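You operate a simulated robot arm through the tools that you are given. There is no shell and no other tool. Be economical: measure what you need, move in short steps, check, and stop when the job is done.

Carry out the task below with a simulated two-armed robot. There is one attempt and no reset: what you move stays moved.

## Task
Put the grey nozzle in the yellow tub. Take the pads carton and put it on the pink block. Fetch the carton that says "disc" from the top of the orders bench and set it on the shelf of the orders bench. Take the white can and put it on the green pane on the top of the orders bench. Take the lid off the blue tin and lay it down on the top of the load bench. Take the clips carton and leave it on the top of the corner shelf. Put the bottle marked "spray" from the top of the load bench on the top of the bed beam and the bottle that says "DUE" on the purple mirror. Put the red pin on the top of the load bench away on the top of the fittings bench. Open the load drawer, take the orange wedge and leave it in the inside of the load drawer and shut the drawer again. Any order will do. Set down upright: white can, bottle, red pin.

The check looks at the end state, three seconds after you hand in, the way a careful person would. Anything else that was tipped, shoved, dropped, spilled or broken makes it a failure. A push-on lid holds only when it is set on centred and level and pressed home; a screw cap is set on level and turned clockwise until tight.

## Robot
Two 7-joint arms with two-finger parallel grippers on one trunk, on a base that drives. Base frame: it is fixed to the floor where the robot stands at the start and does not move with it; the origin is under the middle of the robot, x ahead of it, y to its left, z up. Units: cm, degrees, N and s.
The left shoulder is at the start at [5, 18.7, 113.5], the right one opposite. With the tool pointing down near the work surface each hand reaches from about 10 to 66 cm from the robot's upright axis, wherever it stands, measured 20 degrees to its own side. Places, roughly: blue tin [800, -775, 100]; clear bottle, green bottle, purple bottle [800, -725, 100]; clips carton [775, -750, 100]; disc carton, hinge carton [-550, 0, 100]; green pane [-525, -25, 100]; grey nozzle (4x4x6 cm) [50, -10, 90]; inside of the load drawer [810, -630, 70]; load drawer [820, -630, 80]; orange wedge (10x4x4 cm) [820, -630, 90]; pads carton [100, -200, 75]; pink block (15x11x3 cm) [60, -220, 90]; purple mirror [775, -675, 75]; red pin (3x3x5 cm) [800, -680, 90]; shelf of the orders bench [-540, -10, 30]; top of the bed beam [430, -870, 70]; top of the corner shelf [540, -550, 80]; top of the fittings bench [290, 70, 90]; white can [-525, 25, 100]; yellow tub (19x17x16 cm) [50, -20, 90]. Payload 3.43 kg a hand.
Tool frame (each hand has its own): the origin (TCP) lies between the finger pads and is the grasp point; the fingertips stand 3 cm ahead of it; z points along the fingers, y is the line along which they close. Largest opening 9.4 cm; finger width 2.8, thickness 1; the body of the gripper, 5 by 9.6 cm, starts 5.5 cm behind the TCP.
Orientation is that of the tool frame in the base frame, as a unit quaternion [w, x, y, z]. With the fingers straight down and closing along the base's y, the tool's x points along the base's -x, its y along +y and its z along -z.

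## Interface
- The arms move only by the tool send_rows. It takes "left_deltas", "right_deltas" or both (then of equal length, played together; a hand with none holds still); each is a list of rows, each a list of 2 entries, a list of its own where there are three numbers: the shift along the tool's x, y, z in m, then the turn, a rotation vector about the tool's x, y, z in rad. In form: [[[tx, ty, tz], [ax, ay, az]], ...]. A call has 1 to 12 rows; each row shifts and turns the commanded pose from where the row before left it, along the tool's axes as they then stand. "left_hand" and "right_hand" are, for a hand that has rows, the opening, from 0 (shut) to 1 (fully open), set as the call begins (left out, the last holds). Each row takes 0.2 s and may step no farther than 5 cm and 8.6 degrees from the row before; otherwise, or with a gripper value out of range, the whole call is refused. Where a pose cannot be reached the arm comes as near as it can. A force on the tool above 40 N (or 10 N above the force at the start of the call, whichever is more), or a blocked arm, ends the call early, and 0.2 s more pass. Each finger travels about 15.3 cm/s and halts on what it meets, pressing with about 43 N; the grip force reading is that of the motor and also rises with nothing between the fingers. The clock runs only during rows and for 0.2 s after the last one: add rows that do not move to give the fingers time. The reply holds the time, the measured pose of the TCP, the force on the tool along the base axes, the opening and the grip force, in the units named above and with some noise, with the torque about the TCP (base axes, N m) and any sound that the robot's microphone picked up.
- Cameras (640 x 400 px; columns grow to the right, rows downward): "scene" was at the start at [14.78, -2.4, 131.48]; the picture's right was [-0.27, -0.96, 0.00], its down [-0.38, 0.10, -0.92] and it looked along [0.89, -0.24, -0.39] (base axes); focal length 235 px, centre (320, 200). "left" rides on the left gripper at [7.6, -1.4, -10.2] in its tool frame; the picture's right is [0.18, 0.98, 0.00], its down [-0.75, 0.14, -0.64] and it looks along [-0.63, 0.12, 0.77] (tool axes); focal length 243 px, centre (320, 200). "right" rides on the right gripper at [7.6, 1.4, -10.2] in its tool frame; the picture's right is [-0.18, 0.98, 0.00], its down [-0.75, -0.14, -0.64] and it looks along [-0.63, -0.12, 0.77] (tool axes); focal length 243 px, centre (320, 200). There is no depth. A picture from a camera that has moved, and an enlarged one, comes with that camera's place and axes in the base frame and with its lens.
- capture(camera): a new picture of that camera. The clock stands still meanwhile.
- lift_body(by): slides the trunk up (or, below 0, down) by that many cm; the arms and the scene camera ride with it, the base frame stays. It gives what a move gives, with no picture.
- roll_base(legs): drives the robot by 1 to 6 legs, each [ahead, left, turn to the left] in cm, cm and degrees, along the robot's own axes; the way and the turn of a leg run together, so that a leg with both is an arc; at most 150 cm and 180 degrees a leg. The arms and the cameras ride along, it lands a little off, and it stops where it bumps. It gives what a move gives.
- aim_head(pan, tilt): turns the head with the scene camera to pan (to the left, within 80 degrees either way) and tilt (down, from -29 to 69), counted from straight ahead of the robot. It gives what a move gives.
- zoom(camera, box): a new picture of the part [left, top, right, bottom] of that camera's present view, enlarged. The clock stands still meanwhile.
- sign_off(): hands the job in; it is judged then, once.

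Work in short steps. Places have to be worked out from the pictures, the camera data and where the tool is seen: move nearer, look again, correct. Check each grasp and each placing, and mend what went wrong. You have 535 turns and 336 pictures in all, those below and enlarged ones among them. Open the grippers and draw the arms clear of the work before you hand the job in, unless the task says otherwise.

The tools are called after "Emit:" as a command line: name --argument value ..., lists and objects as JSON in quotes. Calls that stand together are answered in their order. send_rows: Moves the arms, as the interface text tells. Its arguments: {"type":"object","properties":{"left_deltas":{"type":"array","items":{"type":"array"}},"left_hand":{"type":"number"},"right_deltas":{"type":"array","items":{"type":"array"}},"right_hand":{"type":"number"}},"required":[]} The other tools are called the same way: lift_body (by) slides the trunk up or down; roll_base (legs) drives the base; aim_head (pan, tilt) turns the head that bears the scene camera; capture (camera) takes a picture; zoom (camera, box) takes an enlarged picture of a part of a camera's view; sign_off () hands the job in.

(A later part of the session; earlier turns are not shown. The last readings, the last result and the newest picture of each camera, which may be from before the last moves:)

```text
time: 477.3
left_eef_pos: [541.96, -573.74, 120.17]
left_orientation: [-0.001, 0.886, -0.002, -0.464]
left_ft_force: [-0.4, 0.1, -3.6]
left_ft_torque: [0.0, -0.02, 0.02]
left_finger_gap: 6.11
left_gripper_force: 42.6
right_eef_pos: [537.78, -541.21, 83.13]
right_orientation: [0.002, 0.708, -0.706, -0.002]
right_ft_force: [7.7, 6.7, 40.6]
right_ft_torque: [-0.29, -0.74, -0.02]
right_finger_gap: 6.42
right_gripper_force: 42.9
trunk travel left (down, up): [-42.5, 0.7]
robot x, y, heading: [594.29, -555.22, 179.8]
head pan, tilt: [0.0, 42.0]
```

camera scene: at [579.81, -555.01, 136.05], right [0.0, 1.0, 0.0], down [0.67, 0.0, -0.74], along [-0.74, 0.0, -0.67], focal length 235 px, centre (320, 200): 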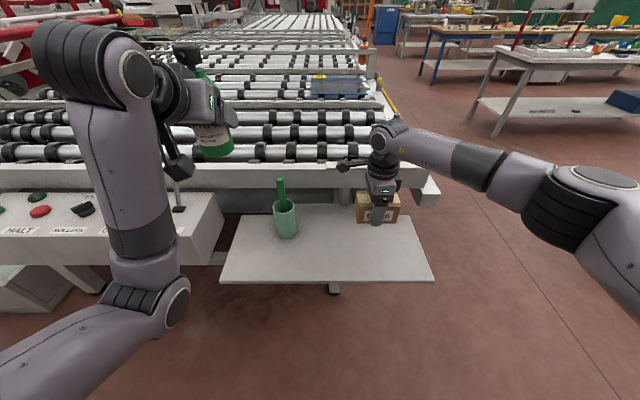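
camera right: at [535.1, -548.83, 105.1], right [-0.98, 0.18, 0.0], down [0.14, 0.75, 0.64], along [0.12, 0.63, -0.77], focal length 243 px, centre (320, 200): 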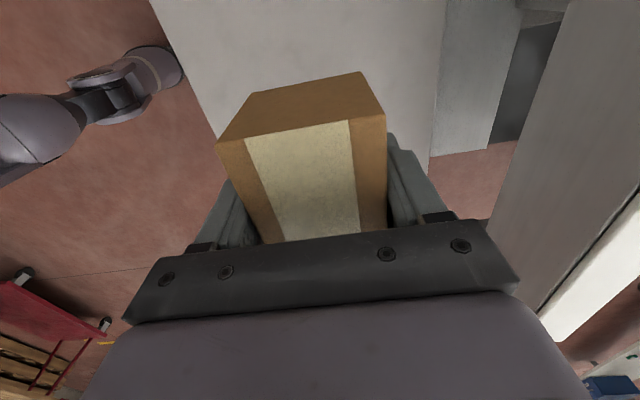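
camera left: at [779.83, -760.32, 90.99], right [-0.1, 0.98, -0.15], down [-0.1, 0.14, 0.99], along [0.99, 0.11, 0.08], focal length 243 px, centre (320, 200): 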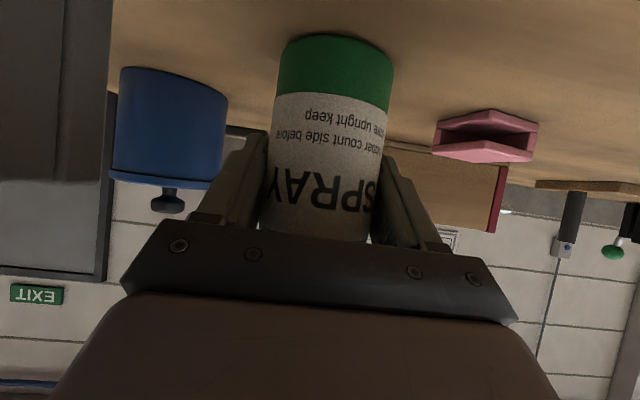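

Firm contact. Ease up 6 mm of command, open, and rise.

Emit:
send_rows --right_deltas '[[[0, 0, -0.005], [0, 0, 0]], [[0, 0, 0], [0, 0, 0]]]'

Emit:
send_rows --right_deltas '[[[0, 0, 0], [0, 0, 0]], [[0, 0, 0], [0, 0, 0]], [[0, 0, -0.02], [0, 0, 0]], [[0, 0, -0.03], [0, 0, 0]], [[0, 0, -0.04], [0, 0, 0]], [[0, 0, -0.04], [0, 0, 0]], [[0, 0, -0.04], [0, 0, 0]], [[0, 0, -0.04], [0, 0, 0]], [[0, -0.04, -0.02], [0, 0, 0]], [[0, -0.04, -0.02], [0, 0, 0]]]' --right_hand 0.9

Emit:
zoom --camera "scene" --box '[220, 130, 460, 290]'

```text
time: 477.9
left_eef_pos: [541.57, -573.83, 120.02]
left_orientation: [-0.001, 0.886, -0.003, -0.463]
left_ft_force: [0.7, 0.7, -3.5]
left_ft_torque: [-0.02, -0.04, -0.02]
left_finger_gap: 6.11
left_gripper_force: 43.1
right_eef_pos: [537.7, -541.31, 83.13]
right_orientation: [0.001, 0.708, -0.707, -0.001]
right_ft_force: [-1.8, 3.5, 14.6]
right_ft_torque: [-0.47, 0.43, -0.08]
right_finger_gap: 6.4
right_gripper_force: 43.1
trunk travel left (down, up): [-42.5, 0.7]
robot x, y, heading: [594.13, -555.3, 179.8]
head pan, tilt: [0.0, 42.0]
```

```text
time: 480.1
left_eef_pos: [541.48, -573.94, 120.04]
left_orientation: [-0.001, 0.887, -0.003, -0.463]
left_ft_force: [0.3, 1.0, -4.5]
left_ft_torque: [-0.01, 0.01, 0.01]
left_finger_gap: 6.09
left_gripper_force: 42.9
right_eef_pos: [545.92, -541.17, 108.17]
right_orientation: [0.0, -0.707, 0.707, 0.001]
right_ft_force: [-0.8, -0.5, 0.3]
right_ft_torque: [-0.03, 0.02, 0.0]
right_finger_gap: 8.46
right_gripper_force: 0.1
trunk travel left (down, up): [-42.5, 0.7]
robot x, y, heading: [593.7, -555.22, 179.9]
head pan, tilt: [0.0, 42.0]
```

```text
2.50 times, centred on (340, 210) of scene
camera zoom: at [579.91, -555.03, 136.06], right [0.0, 1.0, 0.0], down [0.67, 0.0, -0.74], along [-0.74, 0.0, -0.67], focal length 588 px, centre (270, 175)
```

zoom: 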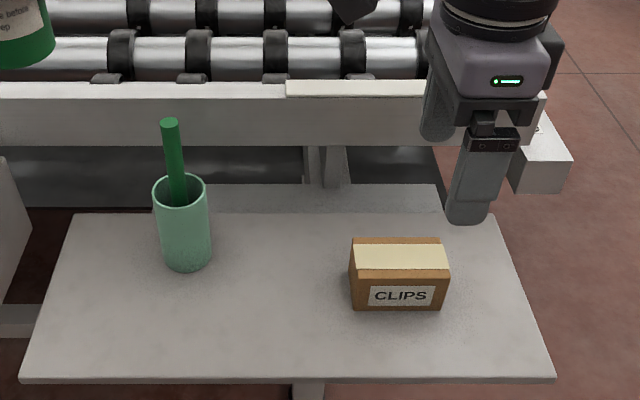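

CLIPS is on the corner shelf. Now look toward the bed beam (430, -870) from here.

Emit:
roll_base --legs '[[-70, 0, 0]]'

Emit:
aim_head --pan 52 --tilt 10

Emit:
zoom --camera "scene" --box '[160, 80, 480, 280]'

```text
time: 484.0
left_eef_pos: [611.35, -574.06, 120.15]
left_orientation: [0.002, 0.887, 0.002, -0.462]
left_ft_force: [0.1, -0.1, -3.4]
left_ft_torque: [0.04, 0.01, -0.01]
left_finger_gap: 6.1
left_gripper_force: 42.4
right_eef_pos: [615.43, -541.46, 108.07]
right_orientation: [-0.001, 0.71, -0.704, 0.001]
right_ft_force: [0.8, -0.4, -0.1]
right_ft_torque: [0.0, 0.02, 0.01]
right_finger_gap: 8.45
right_gripper_force: 0.0
trunk travel left (down, up): [-42.5, 0.7]
robot x, y, heading: [663.48, -555.23, -179.4]
head pan, tilt: [0.0, 42.0]
```

```text
time: 485.2
left_eef_pos: [611.31, -574.21, 120.02]
left_orientation: [0.001, 0.887, 0.001, -0.462]
left_ft_force: [-0.5, 0.1, -3.3]
left_ft_torque: [-0.01, -0.03, -0.01]
left_finger_gap: 6.11
left_gripper_force: 42.7
right_eef_pos: [615.33, -541.41, 108.26]
right_orientation: [0.0, 0.71, -0.704, 0.0]
right_ft_force: [-0.2, 0.7, 0.4]
right_ft_torque: [0.01, -0.01, 0.02]
right_finger_gap: 8.44
right_gripper_force: 0.1
trunk travel left (down, up): [-42.5, 0.7]
robot x, y, heading: [663.54, -554.89, -179.6]
head pan, tilt: [52.0, 10.0]
```

```text
2.00 times, centred on (320, 180) of scene
camera zoom: at [652.25, -562.25, 141.12], right [-0.79, 0.61, 0.0], down [0.11, 0.14, -0.98], along [-0.6, -0.78, -0.17], focal length 471 px, centre (320, 240)
```

zoom: 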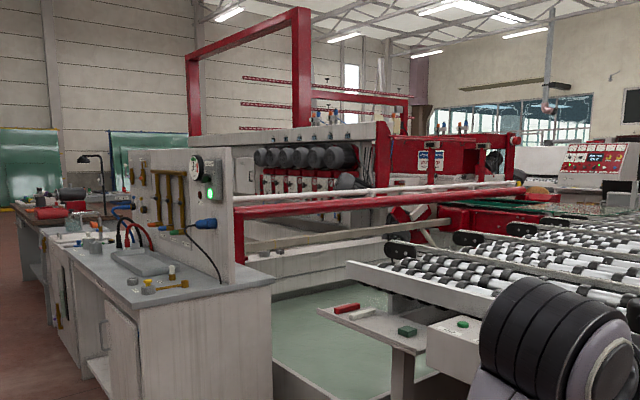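

Emit:
zoom --camera "scene" --box '[260, 150, 420, 250]'

```text
4.00 times, centred on (340, 200) of scene
camera zoom: at [652.25, -562.25, 141.12], right [-0.79, 0.61, 0.0], down [0.11, 0.14, -0.98], along [-0.6, -0.78, -0.17], focal length 941 px, centre (240, 200)
```

zoom: 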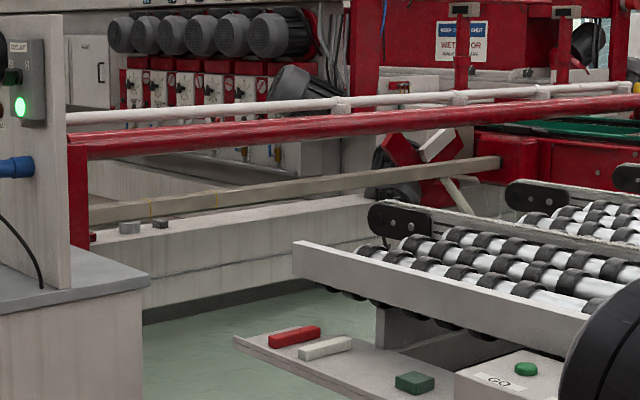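

The beam is the white ledge behind a tank; not reachable from here. I'll go around to the south to look for access.

Emit:
roll_base --legs '[[-27, 0, -0.5], [0, 140, 0], [0, 140, 0], [0, 140, 0]]'

Emit:
aim_head --pan 0 --tilt 8

Emit:
capture --camera "scene"

```text
time: 506.8
left_eef_pos: [645.38, -995.27, 120.06]
left_orientation: [0.013, 0.886, 0.023, -0.463]
left_ft_force: [-0.2, -0.5, -3.6]
left_ft_torque: [-0.02, 0.02, -0.04]
left_finger_gap: 6.1
left_gripper_force: 42.8
right_eef_pos: [647.87, -962.34, 108.2]
right_orientation: [-0.001, 0.728, -0.686, 0.001]
right_ft_force: [-1.1, 0.2, -0.4]
right_ft_torque: [0.01, -0.02, 0.0]
right_finger_gap: 8.46
right_gripper_force: 0.0
trunk travel left (down, up): [-42.5, 0.7]
robot x, y, heading: [696.68, -973.29, -176.7]
head pan, tilt: [52.0, 10.0]
```

```text
time: 508.0
left_eef_pos: [645.27, -995.3, 119.98]
left_orientation: [0.012, 0.886, 0.023, -0.462]
left_ft_force: [0.3, -1.0, -3.5]
left_ft_torque: [-0.03, 0.02, 0.02]
left_finger_gap: 6.12
left_gripper_force: 43.3
right_eef_pos: [647.72, -962.29, 108.12]
right_orientation: [0.0, 0.728, -0.686, 0.001]
right_ft_force: [-0.1, -0.6, 0.0]
right_ft_torque: [-0.02, -0.02, 0.0]
right_finger_gap: 8.47
right_gripper_force: 0.1
trunk travel left (down, up): [-42.5, 0.7]
robot x, y, heading: [696.8, -973.41, -176.7]
head pan, tilt: [0.0, 8.0]
```

```text
169 pictures are left
camera scene: at [681.72, -974.22, 141.44], right [-0.06, 1.0, 0.0], down [0.14, 0.01, -0.99], along [-0.99, -0.06, -0.14], focal length 235 px, centre (320, 200)
```

scene: 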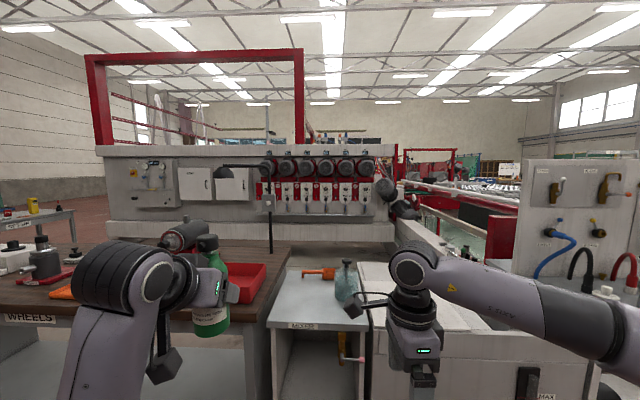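

Emit:
zoom --camera "scene" --box '[370, 160, 530, 300]'

Emit:
aim_head --pan -25 --tilt 20

Emit:
capture --camera "scene"

```text
2.86 times, centred on (450, 230) of scene
camera zoom: at [681.72, -974.22, 141.44], right [-0.06, 1.0, 0.0], down [0.14, 0.01, -0.99], along [-0.99, -0.06, -0.14], focal length 672 px, centre (-51, 114)
```

zoom: 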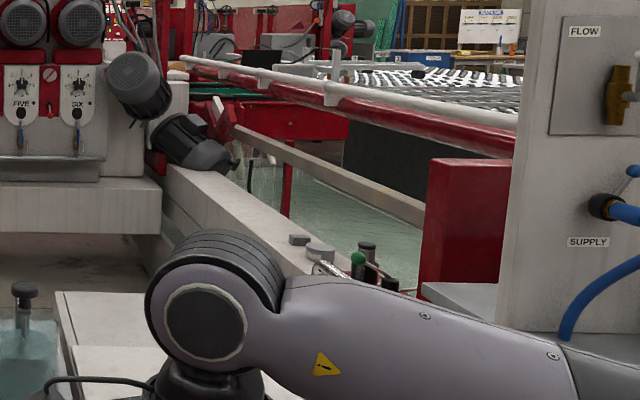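

```text
time: 508.9
left_eef_pos: [645.35, -995.23, 119.95]
left_orientation: [0.012, 0.886, 0.023, -0.463]
left_ft_force: [-0.3, 0.7, -4.1]
left_ft_torque: [0.0, 0.0, 0.02]
left_finger_gap: 6.11
left_gripper_force: 42.8
right_eef_pos: [647.8, -962.31, 108.17]
right_orientation: [-0.001, 0.727, -0.686, 0.002]
right_ft_force: [1.2, 0.2, -0.5]
right_ft_torque: [-0.04, 0.0, 0.0]
right_finger_gap: 8.46
right_gripper_force: 0.1
trunk travel left (down, up): [-42.5, 0.7]
robot x, y, heading: [696.8, -973.48, -176.8]
head pan, tilt: [-25.0, 20.0]
```

```text
167 pictures are left
camera scene: at [682.31, -970.25, 139.5], right [0.37, 0.93, 0.0], down [0.32, -0.13, -0.94], along [-0.87, 0.35, -0.34], focal length 235 px, centre (320, 200)
```

scene: 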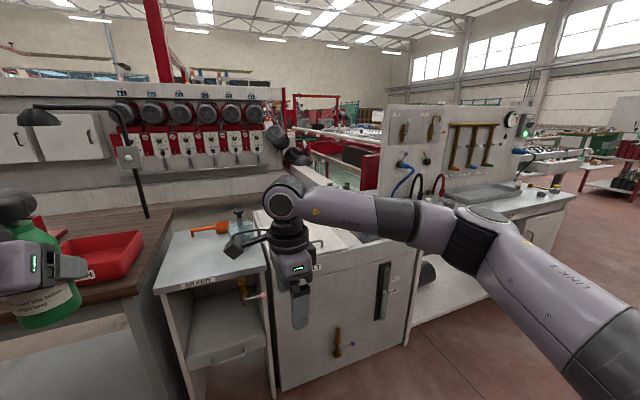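

The beam runs along x toward me at y ≈ -870; there may be a gap between the sink cabinet and the next counter. Move north to y ≈ -868 and look straight along it.

Emit:
roll_base --legs '[[0, -103, -3.3]]'

Emit:
aim_head --pan 0 --tilt 28

Emit:
capture --camera "scene"

```text
time: 514.2
left_eef_pos: [641.5, -888.88, 120.09]
left_orientation: [-0.003, 0.887, -0.006, -0.463]
left_ft_force: [0.1, 0.7, -3.3]
left_ft_torque: [-0.01, 0.01, 0.04]
left_finger_gap: 6.14
left_gripper_force: 42.9
right_eef_pos: [646.09, -856.19, 108.06]
right_orientation: [0.001, -0.704, 0.71, -0.001]
right_ft_force: [-0.7, 0.9, 0.1]
right_ft_torque: [0.03, -0.01, 0.0]
right_finger_gap: 8.44
right_gripper_force: 0.1
trunk travel left (down, up): [-42.5, 0.7]
robot x, y, heading: [694.14, -870.34, 179.5]
head pan, tilt: [-25.0, 20.0]
```

```text
time: 515.1
left_eef_pos: [641.58, -888.76, 119.84]
left_orientation: [-0.003, 0.886, -0.006, -0.463]
left_ft_force: [-0.6, 0.8, -2.9]
left_ft_torque: [0.01, -0.04, -0.04]
left_finger_gap: 6.11
left_gripper_force: 43.4
right_eef_pos: [646.18, -856.15, 108.13]
right_orientation: [0.001, -0.705, 0.71, 0.0]
right_ft_force: [0.6, 0.3, -0.5]
right_ft_torque: [-0.05, 0.02, 0.01]
right_finger_gap: 8.47
right_gripper_force: 0.1
trunk travel left (down, up): [-42.5, 0.7]
robot x, y, heading: [694.45, -870.43, 179.9]
head pan, tilt: [0.0, 28.0]
```

```text
166 pictures are left
camera scene: at [679.33, -870.21, 138.21], right [0.01, 1.0, 0.0], down [0.47, 0.0, -0.88], along [-0.88, 0.01, -0.47], focal length 235 px, centre (320, 200)
```

scene: 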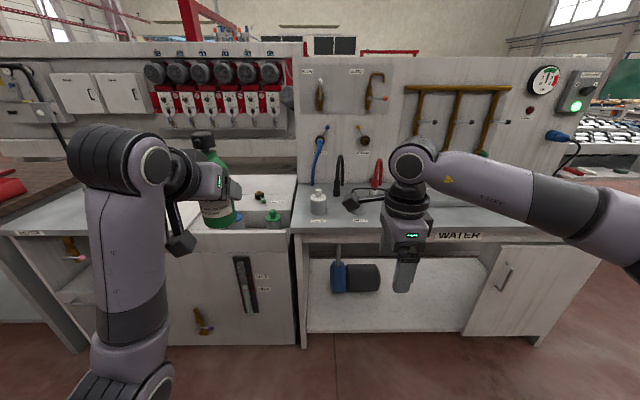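

Emit:
zoom --camera "scene" --box '[180, 100, 340, 240]'

```text
2.86 times, centred on (260, 170) of scene
camera zoom: at [679.33, -870.21, 138.21], right [0.01, 1.0, 0.0], down [0.47, 0.0, -0.88], along [-0.88, 0.01, -0.47], focal length 672 px, centre (491, 286)
```

zoom: 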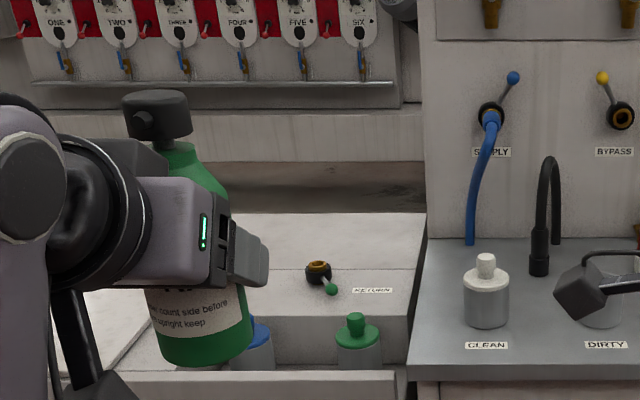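

The cabinets are contiguous here, but the machine's motor wall is at x ≈ 390, so there may be open floor between it and the cabinets, reachable from the south. Go further south and look.

Emit:
roll_base --legs '[[0, 150, 0], [0, 130, 0]]'

Emit:
aim_head --pan -12 --tilt 15

Emit:
capture --camera "scene"

```text
time: 528.5
left_eef_pos: [650.03, -1168.0, 120.0]
left_orientation: [0.003, 0.887, 0.006, -0.462]
left_ft_force: [-0.6, 0.4, -4.3]
left_ft_torque: [0.0, 0.02, -0.02]
left_finger_gap: 6.11
left_gripper_force: 42.5
right_eef_pos: [653.85, -1135.34, 108.11]
right_orientation: [0.0, 0.714, -0.7, 0.0]
right_ft_force: [-0.2, -0.2, -0.2]
right_ft_torque: [0.01, 0.06, 0.0]
right_finger_gap: 8.47
right_gripper_force: 0.0
trunk travel left (down, up): [-42.5, 0.7]
robot x, y, heading: [702.24, -1148.13, -178.8]
head pan, tilt: [0.0, 28.0]
```

```text
time: 529.3
left_eef_pos: [650.02, -1168.15, 119.95]
left_orientation: [0.003, 0.887, 0.006, -0.461]
left_ft_force: [-0.2, 0.3, -3.7]
left_ft_torque: [-0.02, -0.03, -0.01]
left_finger_gap: 6.13
left_gripper_force: 43.4
right_eef_pos: [653.83, -1135.49, 108.16]
right_orientation: [0.0, 0.714, -0.7, 0.001]
right_ft_force: [-1.2, 0.0, -0.4]
right_ft_torque: [-0.06, 0.0, 0.02]
right_finger_gap: 8.44
right_gripper_force: 0.1
trunk travel left (down, up): [-42.5, 0.7]
robot x, y, heading: [702.57, -1148.45, -178.8]
head pan, tilt: [-12.0, 15.0]
```

```text
164 pictures are left
camera scene: at [687.3, -1146.6, 140.3], right [0.19, 0.98, 0.0], down [0.26, -0.05, -0.97], along [-0.95, 0.18, -0.26], focal length 235 px, centre (320, 200)
```

scene: 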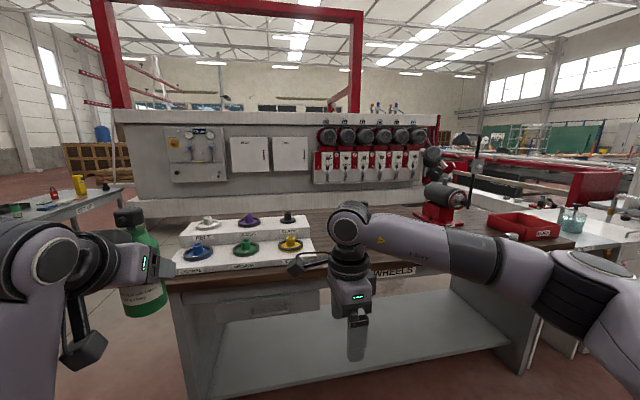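

The WHEELS table ends at y ≈ -1200; behind it an aisle seems to run along the machine. I'll go around its south end and look north.

Emit:
roll_base --legs '[[0, 120, -1.2], [140, 0, 0]]'

Emit:
aim_head --pan -70 --tilt 18

Emit:
capture --camera "scene"

Emit:
aim_head --pan -15 --tilt 18

Emit:
capture --camera "scene"

```text
time: 542.0
left_eef_pos: [509.29, -1285.29, 119.91]
left_orientation: [-0.002, 0.887, -0.006, -0.462]
left_ft_force: [-0.2, 0.8, -4.6]
left_ft_torque: [-0.03, 0.0, -0.04]
left_finger_gap: 6.15
left_gripper_force: 43.1
right_eef_pos: [513.88, -1252.72, 108.15]
right_orientation: [0.0, -0.704, 0.71, -0.001]
right_ft_force: [0.4, 0.2, 0.2]
right_ft_torque: [0.01, 0.0, 0.01]
right_finger_gap: 8.45
right_gripper_force: 0.1
trunk travel left (down, up): [-42.5, 0.7]
robot x, y, heading: [561.99, -1267.33, 179.5]
head pan, tilt: [-12.0, 15.0]
```

```text
time: 543.3
left_eef_pos: [509.26, -1285.22, 120.0]
left_orientation: [-0.002, 0.887, -0.006, -0.461]
left_ft_force: [0.2, -0.8, -3.2]
left_ft_torque: [0.01, -0.01, 0.01]
left_finger_gap: 6.14
left_gripper_force: 43.2
right_eef_pos: [514.0, -1252.55, 108.18]
right_orientation: [0.0, -0.704, 0.71, -0.001]
right_ft_force: [-0.4, 0.1, -0.3]
right_ft_torque: [0.02, -0.02, -0.02]
right_finger_gap: 8.49
right_gripper_force: 0.1
trunk travel left (down, up): [-42.5, 0.7]
robot x, y, heading: [562.27, -1266.76, 179.3]
head pan, tilt: [-70.0, 18.0]
```

```text
163 pictures are left
camera scene: at [553.12, -1258.02, 139.82], right [0.94, 0.33, 0.0], down [0.1, -0.29, -0.95], along [-0.32, 0.9, -0.31], focal length 235 px, centre (320, 200)
```

scene: 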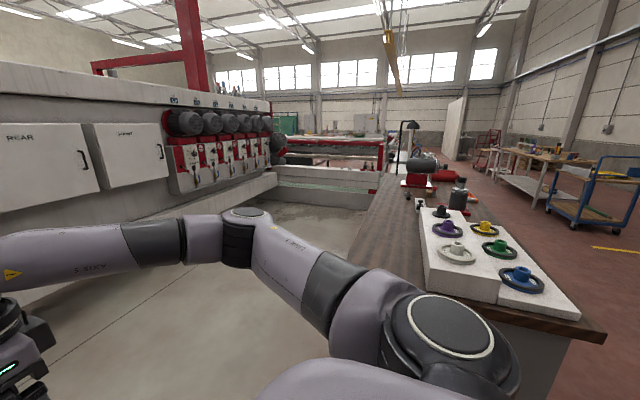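

```text
time: 544.5
left_eef_pos: [509.31, -1285.37, 119.86]
left_orientation: [-0.003, 0.887, -0.006, -0.461]
left_ft_force: [-0.1, -0.2, -3.8]
left_ft_torque: [0.05, -0.04, 0.03]
left_finger_gap: 6.15
left_gripper_force: 43.6
right_eef_pos: [513.91, -1252.56, 108.11]
right_orientation: [0.0, -0.704, 0.71, -0.001]
right_ft_force: [-0.1, 0.2, -0.2]
right_ft_torque: [0.02, 0.01, -0.04]
right_finger_gap: 8.45
right_gripper_force: 0.0
trunk travel left (down, up): [-42.5, 0.7]
robot x, y, heading: [562.2, -1267.07, 179.4]
head pan, tilt: [-15.0, 18.0]
```

```text
162 pictures are left
camera scene: at [547.24, -1264.31, 139.82], right [0.27, 0.96, 0.0], down [0.3, -0.08, -0.95], along [-0.92, 0.26, -0.31], focal length 235 px, centre (320, 200)
```

scene: 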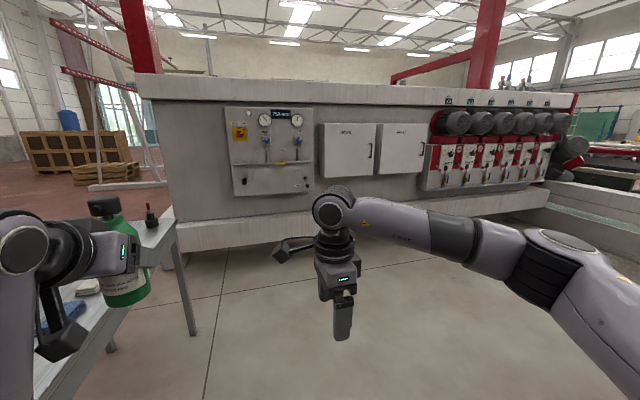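

There's an open operator area leading north to the beam at its far end. I'll enter: drive west, turn to face north, sidestep and go up the aisle.

Emit:
roll_base --legs '[[75, -8, 0], [0, 0, -90], [0, 32, 0]]'

Emit:
aim_head --pan 0 --tilt 20

Emit:
capture --camera "scene"

```text
time: 554.1
left_eef_pos: [436.95, -1205.11, 120.01]
left_orientation: [0.327, -0.626, 0.629, 0.326]
left_ft_force: [-0.3, 0.3, -3.9]
left_ft_torque: [-0.04, 0.02, 0.0]
left_finger_gap: 6.1
left_gripper_force: 43.3
right_eef_pos: [469.69, -1209.35, 108.09]
right_orientation: [0.002, -0.002, 1.0, -0.001]
right_ft_force: [0.5, -0.2, -0.2]
right_ft_torque: [-0.05, -0.02, 0.01]
right_finger_gap: 8.45
right_gripper_force: 0.1
trunk travel left (down, up): [-42.5, 0.7]
robot x, y, heading: [455.71, -1258.02, 89.7]
head pan, tilt: [-15.0, 18.0]
```

```text
time: 554.9
left_eef_pos: [436.9, -1205.15, 119.98]
left_orientation: [0.327, -0.625, 0.629, 0.326]
left_ft_force: [0.5, 0.8, -3.2]
left_ft_torque: [-0.04, 0.0, 0.0]
left_finger_gap: 6.1
left_gripper_force: 43.2
right_eef_pos: [469.63, -1209.43, 108.03]
right_orientation: [0.0, -0.001, 1.0, 0.0]
right_ft_force: [-0.1, -0.1, -0.3]
right_ft_torque: [-0.05, 0.06, 0.01]
right_finger_gap: 8.48
right_gripper_force: 0.2
trunk travel left (down, up): [-42.5, 0.7]
robot x, y, heading: [456.13, -1257.83, 89.8]
head pan, tilt: [0.0, 20.0]
```

```text
161 pictures are left
camera scene: at [455.84, -1242.47, 139.49], right [1.0, 0.0, 0.0], down [0.0, -0.34, -0.94], along [0.0, 0.94, -0.34], focal length 235 px, centre (320, 200)
```

scene: 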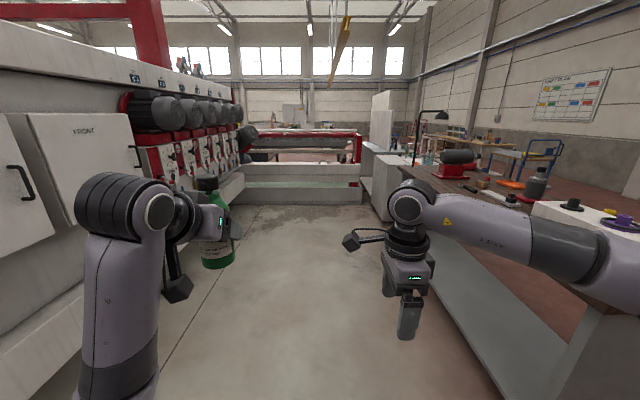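

The beam is straight ahead (front face y ≈ -881, top z ≈ 70). Drive north to about y = -950.

Emit:
roll_base --legs '[[150, 0, 0], [145, 0, 0]]'

Emit:
aim_head --pan 10 --tilt 38

Emit:
capture --camera "scene"

```text
time: 569.3
left_eef_pos: [427.63, -906.05, 119.96]
left_orientation: [-0.323, 0.633, -0.621, -0.33]
left_ft_force: [-0.4, 0.0, -3.1]
left_ft_torque: [0.03, -0.02, 0.01]
left_finger_gap: 6.08
left_gripper_force: 43.6
right_eef_pos: [460.28, -909.42, 108.11]
right_orientation: [0.0, -0.013, 1.0, -0.001]
right_ft_force: [-0.4, -0.6, -0.5]
right_ft_torque: [-0.01, -0.01, 0.02]
right_finger_gap: 8.49
right_gripper_force: 0.1
trunk travel left (down, up): [-42.5, 0.7]
robot x, y, heading: [447.72, -957.69, 91.4]
head pan, tilt: [0.0, 20.0]
```

```text
time: 570.1
left_eef_pos: [427.45, -906.05, 119.96]
left_orientation: [-0.323, 0.633, -0.622, -0.33]
left_ft_force: [-0.3, -0.6, -3.7]
left_ft_torque: [-0.03, 0.0, -0.01]
left_finger_gap: 6.09
left_gripper_force: 42.9
right_eef_pos: [460.26, -909.4, 108.14]
right_orientation: [-0.001, -0.013, 1.0, -0.001]
right_ft_force: [-0.1, -0.3, 0.8]
right_ft_torque: [0.02, 0.01, -0.02]
right_finger_gap: 8.46
right_gripper_force: 0.0
trunk travel left (down, up): [-42.5, 0.7]
robot x, y, heading: [447.71, -957.75, 91.3]
head pan, tilt: [10.0, 38.0]
```

```text
160 pictures are left
camera scene: at [445.81, -943.67, 136.66], right [0.98, 0.2, 0.0], down [0.12, -0.6, -0.79], along [-0.16, 0.77, -0.62], focal length 235 px, centre (320, 200)
```

scene: 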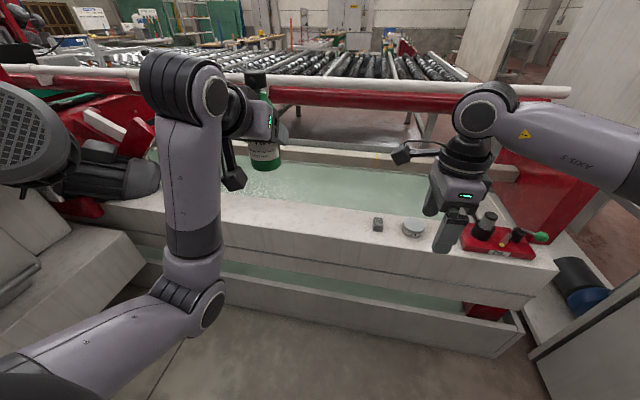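

Emit:
zoom --camera "scene" --box '[200, 130, 460, 290]'

```text
2.46 times, centred on (330, 210) of scene
camera zoom: at [445.81, -943.67, 136.66], right [0.98, 0.2, 0.0], down [0.12, -0.6, -0.79], along [-0.16, 0.77, -0.62], focal length 579 px, centre (295, 175)
```

zoom: 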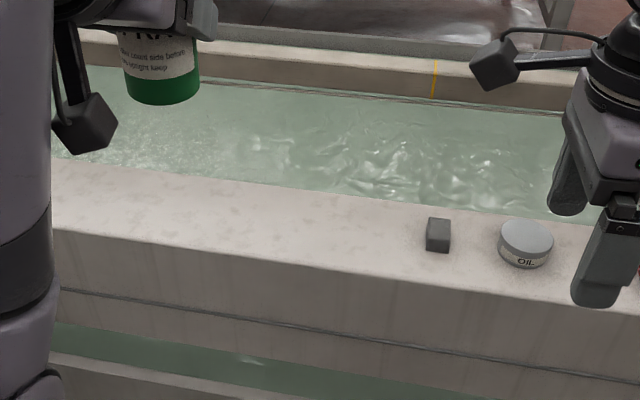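

Beam top: y -883…-865 at z ≈ 70; free between x ≈ 400 and 445. Target for SPRAY: (427, -874). Move the base 22 cm closer, lower the trunk a bit.

Emit:
roll_base --legs '[[22, 0, -1.3]]'

Emit:
lift_body --by -12

Emit:
send_rows --left_deltas '[[[0.02, 0, 0.0228], [0, 0, 0]], [[0.02, 0, 0.0228], [0, 0, 0]], [[0.02, 0, 0.0228], [0, 0, 0]], [[0.02, 0, 0.0228], [0, 0, 0]], [[0.02, 0, 0.0228], [0, 0, 0]], [[0, 0, 0], [0, 0, 0]]]'

Emit:
capture --camera "scene"

Emit:
capture --camera "left"

```text
time: 571.8
left_eef_pos: [428.07, -883.82, 119.98]
left_orientation: [-0.325, 0.629, -0.626, -0.328]
left_ft_force: [-0.4, 1.1, -3.6]
left_ft_torque: [0.01, 0.02, -0.02]
left_finger_gap: 6.1
left_gripper_force: 43.1
right_eef_pos: [460.68, -887.93, 108.17]
right_orientation: [0.0, -0.006, 1.0, -0.001]
right_ft_force: [-0.9, -0.6, 0.3]
right_ft_torque: [-0.05, -0.02, 0.0]
right_finger_gap: 8.46
right_gripper_force: 0.3
trunk travel left (down, up): [-42.5, 0.7]
robot x, y, heading: [447.44, -936.2, 90.8]
head pan, tilt: [10.0, 38.0]
```

```text
time: 573.3
left_eef_pos: [427.86, -883.89, 107.98]
left_orientation: [-0.325, 0.628, -0.626, -0.328]
left_ft_force: [0.0, 0.3, -3.8]
left_ft_torque: [-0.02, -0.02, -0.03]
left_finger_gap: 6.08
left_gripper_force: 42.7
right_eef_pos: [460.67, -887.82, 96.08]
right_orientation: [0.0, -0.006, 1.0, 0.0]
right_ft_force: [-0.1, 0.1, -0.4]
right_ft_torque: [-0.01, -0.02, 0.0]
right_finger_gap: 8.47
right_gripper_force: 0.0
trunk travel left (down, up): [-30.5, 12.7]
robot x, y, heading: [447.62, -936.32, 90.6]
head pan, tilt: [10.0, 38.0]
```

```text
time: 574.7
left_eef_pos: [427.94, -880.54, 93.26]
left_orientation: [-0.325, 0.629, -0.626, -0.328]
left_ft_force: [0.6, 0.9, -3.3]
left_ft_torque: [-0.03, -0.01, 0.0]
left_finger_gap: 6.1
left_gripper_force: 42.9
right_eef_pos: [460.72, -887.93, 96.02]
right_orientation: [0.0, -0.006, 1.0, -0.001]
right_ft_force: [-0.2, -0.1, 0.2]
right_ft_torque: [-0.01, 0.03, 0.03]
right_finger_gap: 8.43
right_gripper_force: 0.1
trunk travel left (down, up): [-30.5, 12.7]
robot x, y, heading: [447.19, -936.5, 90.6]
head pan, tilt: [10.0, 38.0]
```

```text
158 pictures are left
camera scene: at [445.65, -921.91, 124.65], right [0.98, 0.18, 0.0], down [0.11, -0.61, -0.79], along [-0.14, 0.77, -0.62], focal length 235 px, centre (320, 200)
```

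scene: 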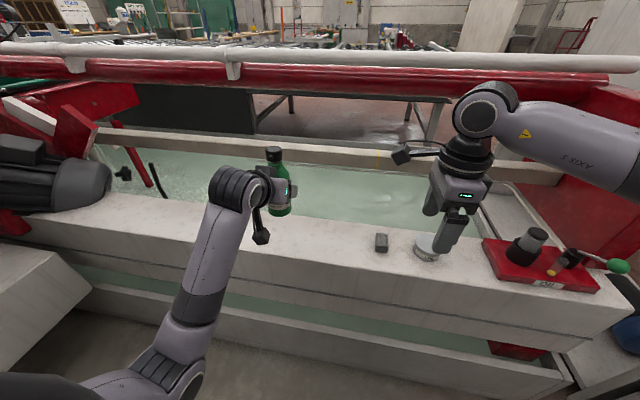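

```text
157 pictures are left
camera left: at [429.47, -893.07, 92.91], right [-0.98, -0.11, -0.15], down [-0.14, -0.09, 0.99], along [-0.12, 0.99, 0.08], focal length 243 px, centre (320, 200)
```

left: 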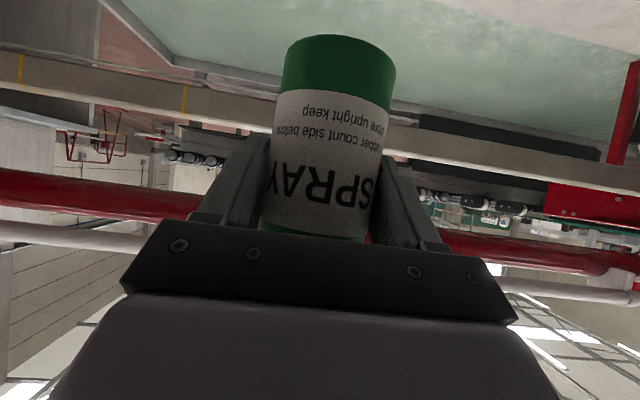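

Continue: forward 6 cm and down 14 cm.

Emit:
send_rows --left_deltas '[[[0.0199, 0, 0.0327], [0, 0, 0]], [[0.0199, 0, 0.0327], [0, 0, 0]], [[0.0199, 0, 0.0327], [0, 0, 0]], [[0.0199, 0, 0.0327], [0, 0, 0]], [[0, 0, 0], [0, 0, 0]]]'

Emit:
zoom --camera "scene" --box '[180, 120, 420, 300]'

Emit:
capture --camera "left"

```text
time: 575.9
left_eef_pos: [427.6, -874.04, 79.27]
left_orientation: [-0.325, 0.629, -0.625, -0.328]
left_ft_force: [-0.2, 0.7, -3.4]
left_ft_torque: [0.01, 0.0, -0.01]
left_finger_gap: 6.1
left_gripper_force: 43.5
right_eef_pos: [460.64, -887.82, 96.12]
right_orientation: [-0.001, -0.006, 1.0, -0.001]
right_ft_force: [-0.4, -0.3, -0.3]
right_ft_torque: [-0.01, 0.0, 0.01]
right_finger_gap: 8.44
right_gripper_force: 0.3
trunk travel left (down, up): [-30.5, 12.7]
robot x, y, heading: [447.08, -936.55, 90.7]
head pan, tilt: [10.0, 38.0]
```

```text
2.22 times, centred on (300, 210) of scene
camera zoom: at [445.65, -921.91, 124.65], right [0.98, 0.18, 0.0], down [0.11, -0.61, -0.79], along [-0.14, 0.77, -0.62], focal length 523 px, centre (364, 178)
```

zoom: 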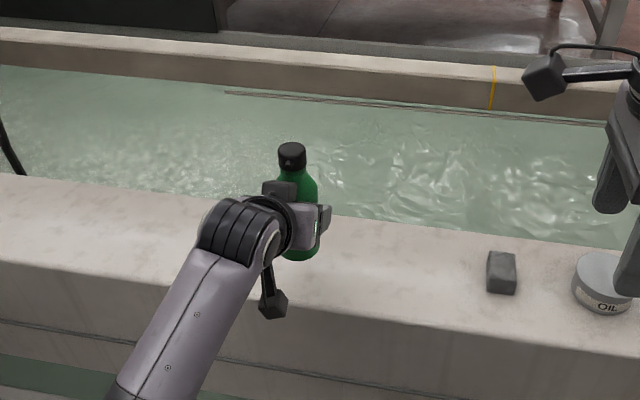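

```text
155 pictures are left
camera left: at [429.22, -886.69, 78.96], right [-0.98, -0.11, -0.15], down [-0.14, -0.1, 0.99], along [-0.12, 0.99, 0.08], focal length 243 px, centre (320, 200)
```

left: 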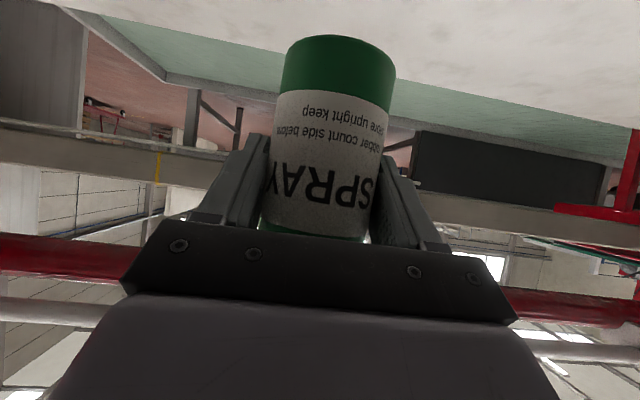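

The back edge is at y ≈ -868.8, so I'll move 2 cm back toward me, then lower to contact.

Emit:
send_rows --left_deltas '[[[0.0114, 0, -0.0164], [0, 0, 0]], [[0.0082, 0, 0.0057], [0, 0, 0]], [[0, 0, 0], [0, 0, 0]]]'

Emit:
send_rows --left_deltas '[[[0.0033, 0, 0.0023], [0, 0, 0]], [[0, 0, 0], [0, 0, 0]]]'

Emit:
send_rows --left_deltas '[[[0.0025, 0, 0.0017], [0, 0, 0]], [[0, 0, 0], [0, 0, 0]]]'

```text
time: 576.7
left_eef_pos: [427.91, -876.25, 78.22]
left_orientation: [-0.326, 0.628, -0.626, -0.328]
left_ft_force: [-0.4, 0.8, -3.7]
left_ft_torque: [0.0, -0.01, -0.01]
left_finger_gap: 6.1
left_gripper_force: 42.8
right_eef_pos: [460.73, -887.71, 96.08]
right_orientation: [0.0, -0.005, 1.0, -0.001]
right_ft_force: [0.0, -0.4, 0.2]
right_ft_torque: [0.03, 0.01, -0.03]
right_finger_gap: 8.47
right_gripper_force: 0.1
trunk travel left (down, up): [-30.5, 12.7]
robot x, y, heading: [447.3, -936.34, 90.7]
head pan, tilt: [10.0, 38.0]
```

```text
time: 577.3
left_eef_pos: [427.93, -876.22, 77.68]
left_orientation: [-0.326, 0.628, -0.626, -0.328]
left_ft_force: [0.1, 0.8, -4.3]
left_ft_torque: [-0.03, -0.02, 0.01]
left_finger_gap: 6.08
left_gripper_force: 43.3
right_eef_pos: [460.62, -887.73, 96.14]
right_orientation: [-0.001, -0.006, 1.0, -0.001]
right_ft_force: [0.3, 0.5, 0.1]
right_ft_torque: [-0.03, -0.03, 0.0]
right_finger_gap: 8.47
right_gripper_force: 0.2
trunk travel left (down, up): [-30.5, 12.7]
robot x, y, heading: [447.41, -936.04, 90.5]
head pan, tilt: [10.0, 38.0]
```

```text
time: 577.9
left_eef_pos: [427.83, -876.17, 77.51]
left_orientation: [-0.325, 0.629, -0.626, -0.328]
left_ft_force: [0.0, -0.4, -3.8]
left_ft_torque: [0.01, 0.01, -0.01]
left_finger_gap: 6.08
left_gripper_force: 43.2
right_eef_pos: [460.61, -887.84, 96.11]
right_orientation: [0.0, -0.006, 1.0, 0.0]
right_ft_force: [0.0, -0.1, 0.1]
right_ft_torque: [0.02, 0.0, 0.01]
right_finger_gap: 8.46
right_gripper_force: 0.1
trunk travel left (down, up): [-30.5, 12.7]
robot x, y, heading: [447.09, -936.42, 90.7]
head pan, tilt: [10.0, 38.0]
```

Emit:
send_rows --left_deltas '[[[0.0025, 0, 0.0017], [0, 0, 0]], [[0, 0, 0], [0, 0, 0]]]'

Emit:
send_rows --left_deltas '[[[0.0025, 0, 0.0017], [0, 0, 0]], [[0, 0, 0], [0, 0, 0]]]'

Emit:
send_rows --left_deltas '[[[0.0025, 0, 0.0017], [0, 0, 0]], [[0, 0, 0], [0, 0, 0]]]'

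```text
time: 578.5
left_eef_pos: [427.87, -876.13, 77.34]
left_orientation: [-0.325, 0.629, -0.626, -0.327]
left_ft_force: [0.5, 0.2, -3.8]
left_ft_torque: [-0.04, -0.01, 0.02]
left_finger_gap: 6.07
left_gripper_force: 43.1
right_eef_pos: [460.61, -887.79, 96.12]
right_orientation: [0.002, -0.006, 1.0, -0.001]
right_ft_force: [0.3, -0.5, -0.2]
right_ft_torque: [-0.02, 0.0, -0.02]
right_finger_gap: 8.45
right_gripper_force: 0.1
trunk travel left (down, up): [-30.5, 12.7]
robot x, y, heading: [447.41, -936.56, 90.5]
head pan, tilt: [10.0, 38.0]
```

```text
time: 579.1
left_eef_pos: [427.75, -876.18, 76.96]
left_orientation: [-0.326, 0.628, -0.626, -0.328]
left_ft_force: [-0.3, 0.4, -4.1]
left_ft_torque: [0.01, 0.02, -0.02]
left_finger_gap: 6.07
left_gripper_force: 42.9
right_eef_pos: [460.64, -887.77, 95.98]
right_orientation: [0.001, -0.007, 1.0, -0.001]
right_ft_force: [0.7, 1.5, 0.7]
right_ft_torque: [0.0, -0.02, 0.0]
right_finger_gap: 8.47
right_gripper_force: 0.1
trunk travel left (down, up): [-30.5, 12.7]
robot x, y, heading: [446.93, -935.89, 90.7]
head pan, tilt: [10.0, 38.0]
```

```text
time: 579.7
left_eef_pos: [427.69, -876.12, 76.66]
left_orientation: [-0.325, 0.629, -0.626, -0.327]
left_ft_force: [-0.1, 0.1, -3.9]
left_ft_torque: [-0.02, -0.02, 0.01]
left_finger_gap: 6.09
left_gripper_force: 42.4
right_eef_pos: [460.64, -887.82, 96.16]
right_orientation: [0.0, -0.006, 1.0, -0.001]
right_ft_force: [-0.1, 0.4, -0.9]
right_ft_torque: [0.0, -0.02, -0.02]
right_finger_gap: 8.42
right_gripper_force: 0.0
trunk travel left (down, up): [-30.5, 12.7]
robot x, y, heading: [447.51, -936.14, 90.5]
head pan, tilt: [10.0, 38.0]
```

Still no contact; a quick look to gauge the height.

Emit:
capture --camera "left"

Emit:
zoom --camera "scene" --box '[220, 150, 380, 270]'

```text
154 pictures are left
camera left: at [429.32, -888.84, 76.29], right [-0.98, -0.11, -0.15], down [-0.14, -0.09, 0.99], along [-0.12, 0.99, 0.08], focal length 243 px, centre (320, 200)
```

left: 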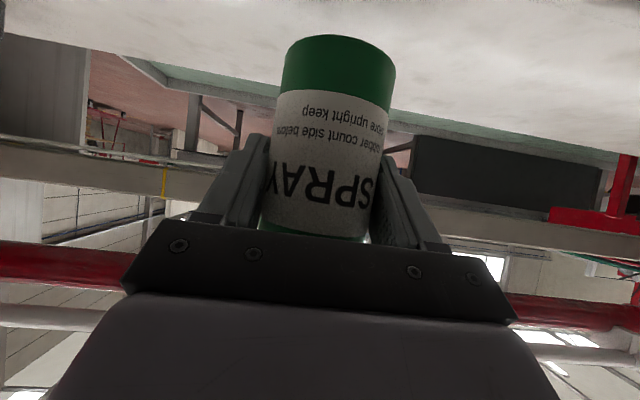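

```text
3.33 times, centred on (300, 210) of scene
camera zoom: at [445.65, -921.91, 124.65], right [0.98, 0.18, 0.0], down [0.11, -0.61, -0.79], along [-0.14, 0.77, -0.62], focal length 784 px, centre (387, 167)
```

zoom: 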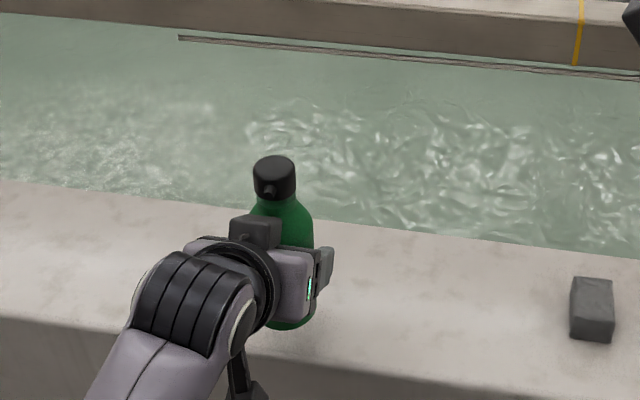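

Beam top appears slightly lower (~68), so its span is y ≈ -881…-862.5; re-centre by moving 3 cm forward, then continue down.

Emit:
send_rows --left_deltas '[[[-0.0171, 0, 0.0247], [0, 0, 0]], [[0.0025, 0, 0.0017], [0, 0, 0]], [[0, 0, 0], [0, 0, 0]]]'

Emit:
send_rows --left_deltas '[[[0.0033, 0, 0.0023], [0, 0, 0]], [[0, 0, 0], [0, 0, 0]]]'

Emit:
send_rows --left_deltas '[[[0.0033, 0, 0.0023], [0, 0, 0]], [[0, 0, 0], [0, 0, 0]]]'

```text
time: 580.5
left_eef_pos: [427.67, -873.32, 76.31]
left_orientation: [-0.325, 0.629, -0.625, -0.328]
left_ft_force: [-0.3, 0.6, -3.2]
left_ft_torque: [-0.01, -0.01, -0.01]
left_finger_gap: 6.08
left_gripper_force: 43.0
right_eef_pos: [460.62, -887.83, 96.07]
right_orientation: [0.001, -0.006, 1.0, -0.001]
right_ft_force: [0.4, -0.3, 0.9]
right_ft_torque: [0.0, -0.02, -0.04]
right_finger_gap: 8.46
right_gripper_force: 0.1
trunk travel left (down, up): [-30.5, 12.7]
robot x, y, heading: [447.12, -936.36, 90.6]
head pan, tilt: [10.0, 38.0]
```

```text
time: 581.1
left_eef_pos: [427.88, -873.19, 75.89]
left_orientation: [-0.325, 0.629, -0.626, -0.328]
left_ft_force: [-0.6, 0.3, -3.5]
left_ft_torque: [-0.04, 0.01, 0.01]
left_finger_gap: 6.06
left_gripper_force: 43.0
right_eef_pos: [460.61, -887.79, 96.1]
right_orientation: [0.0, -0.007, 1.0, -0.001]
right_ft_force: [-0.5, 0.3, -0.5]
right_ft_torque: [0.03, 0.0, -0.01]
right_finger_gap: 8.47
right_gripper_force: 0.0
trunk travel left (down, up): [-30.5, 12.7]
robot x, y, heading: [447.14, -936.5, 90.7]
head pan, tilt: [10.0, 38.0]
```

```text
time: 581.7
left_eef_pos: [427.91, -873.2, 75.5]
left_orientation: [-0.325, 0.629, -0.626, -0.328]
left_ft_force: [-0.2, 0.6, -4.2]
left_ft_torque: [0.01, 0.02, -0.03]
left_finger_gap: 6.07
left_gripper_force: 43.2
right_eef_pos: [460.62, -887.84, 96.2]
right_orientation: [0.0, -0.005, 1.0, -0.001]
right_ft_force: [0.1, 0.1, -0.6]
right_ft_torque: [-0.03, 0.0, -0.02]
right_finger_gap: 8.43
right_gripper_force: 0.2
trunk travel left (down, up): [-30.5, 12.7]
robot x, y, heading: [447.54, -937.0, 90.5]
head pan, tilt: [10.0, 38.0]
```

Emit:
send_rows --left_deltas '[[[0.0033, 0, 0.0023], [0, 0, 0]], [[0, 0, 0], [0, 0, 0]]]'

Emit:
send_rows --left_deltas '[[[0.0033, 0, 0.0023], [0, 0, 0]], [[0, 0, 0], [0, 0, 0]]]'

Emit:
send_rows --left_deltas '[[[0.0033, 0, 0.0023], [0, 0, 0]], [[0, 0, 0], [0, 0, 0]]]'

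Emit:
zoom --camera "scene" --box '[220, 150, 380, 270]'

```text
time: 582.3
left_eef_pos: [427.9, -873.17, 75.02]
left_orientation: [-0.326, 0.628, -0.626, -0.327]
left_ft_force: [0.2, 0.3, -4.8]
left_ft_torque: [-0.01, 0.0, -0.01]
left_finger_gap: 6.09
left_gripper_force: 43.4
right_eef_pos: [460.64, -887.83, 96.03]
right_orientation: [-0.001, -0.006, 1.0, -0.001]
right_ft_force: [-0.8, 0.0, -0.4]
right_ft_torque: [-0.03, 0.01, 0.04]
right_finger_gap: 8.48
right_gripper_force: 0.0
trunk travel left (down, up): [-30.5, 12.7]
robot x, y, heading: [447.18, -936.24, 90.6]
head pan, tilt: [10.0, 38.0]
```

```text
time: 582.9
left_eef_pos: [427.85, -873.27, 74.69]
left_orientation: [-0.326, 0.628, -0.626, -0.327]
left_ft_force: [0.0, -0.1, -4.1]
left_ft_torque: [-0.05, -0.01, -0.01]
left_finger_gap: 6.07
left_gripper_force: 43.2
right_eef_pos: [460.71, -887.98, 96.12]
right_orientation: [0.0, -0.005, 1.0, 0.0]
right_ft_force: [-0.2, 0.3, 0.0]
right_ft_torque: [0.02, -0.02, -0.02]
right_finger_gap: 8.46
right_gripper_force: 0.1
trunk travel left (down, up): [-30.5, 12.7]
robot x, y, heading: [447.59, -936.22, 90.7]
head pan, tilt: [10.0, 38.0]
```

```text
time: 583.5
left_eef_pos: [427.69, -873.21, 74.23]
left_orientation: [-0.326, 0.628, -0.626, -0.328]
left_ft_force: [0.1, 0.2, -3.7]
left_ft_torque: [-0.05, 0.01, -0.01]
left_finger_gap: 6.1
left_gripper_force: 42.8
right_eef_pos: [460.72, -887.92, 96.17]
right_orientation: [0.0, -0.005, 1.0, -0.001]
right_ft_force: [-0.1, 0.4, 1.0]
right_ft_torque: [-0.01, -0.03, 0.01]
right_finger_gap: 8.43
right_gripper_force: 0.1
trunk travel left (down, up): [-30.5, 12.7]
robot x, y, heading: [447.21, -936.41, 90.5]
head pan, tilt: [10.0, 38.0]
```

```text
3.33 times, centred on (300, 210) of scene
camera zoom: at [445.65, -921.91, 124.65], right [0.98, 0.18, 0.0], down [0.11, -0.61, -0.79], along [-0.14, 0.77, -0.62], focal length 784 px, centre (387, 167)
```

zoom: 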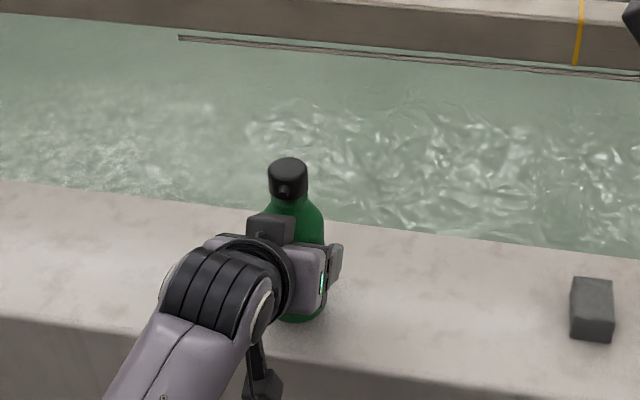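

Emit:
send_rows --left_deltas '[[[-0.0103, 0, 0.0148], [0, 0, 0]], [[0.0033, 0, 0.0023], [0, 0, 0]], [[0, 0, 0], [0, 0, 0]]]'

Emit:
send_rows --left_deltas '[[[0.0041, 0, 0.0029], [0, 0, 0]], [[0, 0, 0], [0, 0, 0]]]'

Emit:
send_rows --left_deltas '[[[0.0041, 0, 0.0029], [0, 0, 0]], [[0, 0, 0], [0, 0, 0]]]'

Emit:
send_rows --left_deltas '[[[0.0033, 0, 0.0023], [0, 0, 0]], [[0, 0, 0], [0, 0, 0]]]'

```text
time: 584.3
left_eef_pos: [427.71, -871.39, 73.89]
left_orientation: [-0.324, 0.629, -0.625, -0.328]
left_ft_force: [-0.1, -0.5, -3.6]
left_ft_torque: [0.01, -0.02, -0.01]
left_finger_gap: 6.09
left_gripper_force: 43.4
right_eef_pos: [460.57, -887.93, 96.03]
right_orientation: [0.0, -0.006, 1.0, -0.001]
right_ft_force: [0.7, 0.0, -0.1]
right_ft_torque: [-0.03, -0.01, 0.01]
right_finger_gap: 8.46
right_gripper_force: 0.0
trunk travel left (down, up): [-30.5, 12.7]
robot x, y, heading: [447.6, -936.19, 90.4]
head pan, tilt: [10.0, 38.0]
```

```text
time: 584.9
left_eef_pos: [427.8, -871.34, 73.56]
left_orientation: [-0.326, 0.628, -0.627, -0.327]
left_ft_force: [0.0, -0.2, -3.6]
left_ft_torque: [-0.02, 0.01, -0.01]
left_finger_gap: 6.09
left_gripper_force: 42.9
right_eef_pos: [460.67, -887.78, 96.19]
right_orientation: [0.0, -0.005, 1.0, -0.001]
right_ft_force: [0.0, 1.5, 1.0]
right_ft_torque: [0.0, 0.04, -0.01]
right_finger_gap: 8.44
right_gripper_force: 0.1
trunk travel left (down, up): [-30.5, 12.7]
robot x, y, heading: [447.01, -935.87, 90.6]
head pan, tilt: [10.0, 38.0]
```

```text
time: 585.5
left_eef_pos: [427.9, -871.47, 73.09]
left_orientation: [-0.326, 0.628, -0.626, -0.328]
left_ft_force: [0.2, -0.1, -3.7]
left_ft_torque: [-0.01, -0.01, 0.06]
left_finger_gap: 6.07
left_gripper_force: 43.0
right_eef_pos: [460.64, -887.94, 96.13]
right_orientation: [0.0, -0.006, 1.0, 0.0]
right_ft_force: [0.4, 0.4, -0.4]
right_ft_torque: [-0.02, 0.0, -0.01]
right_finger_gap: 8.44
right_gripper_force: 0.2
trunk travel left (down, up): [-30.5, 12.7]
robot x, y, heading: [447.25, -936.42, 90.7]
head pan, tilt: [10.0, 38.0]
```

```text
time: 586.1
left_eef_pos: [427.79, -871.34, 72.64]
left_orientation: [-0.326, 0.628, -0.626, -0.328]
left_ft_force: [0.3, 0.9, -1.6]
left_ft_torque: [0.05, -0.09, -0.01]
left_finger_gap: 6.07
left_gripper_force: 43.1
right_eef_pos: [460.7, -887.9, 96.23]
right_orientation: [0.001, -0.006, 1.0, -0.002]
right_ft_force: [1.1, -0.2, -0.9]
right_ft_torque: [-0.02, 0.04, 0.02]
right_finger_gap: 8.48
right_gripper_force: 0.0
trunk travel left (down, up): [-30.5, 12.7]
robot x, y, heading: [447.34, -936.58, 90.5]
head pan, tilt: [10.0, 38.0]
```

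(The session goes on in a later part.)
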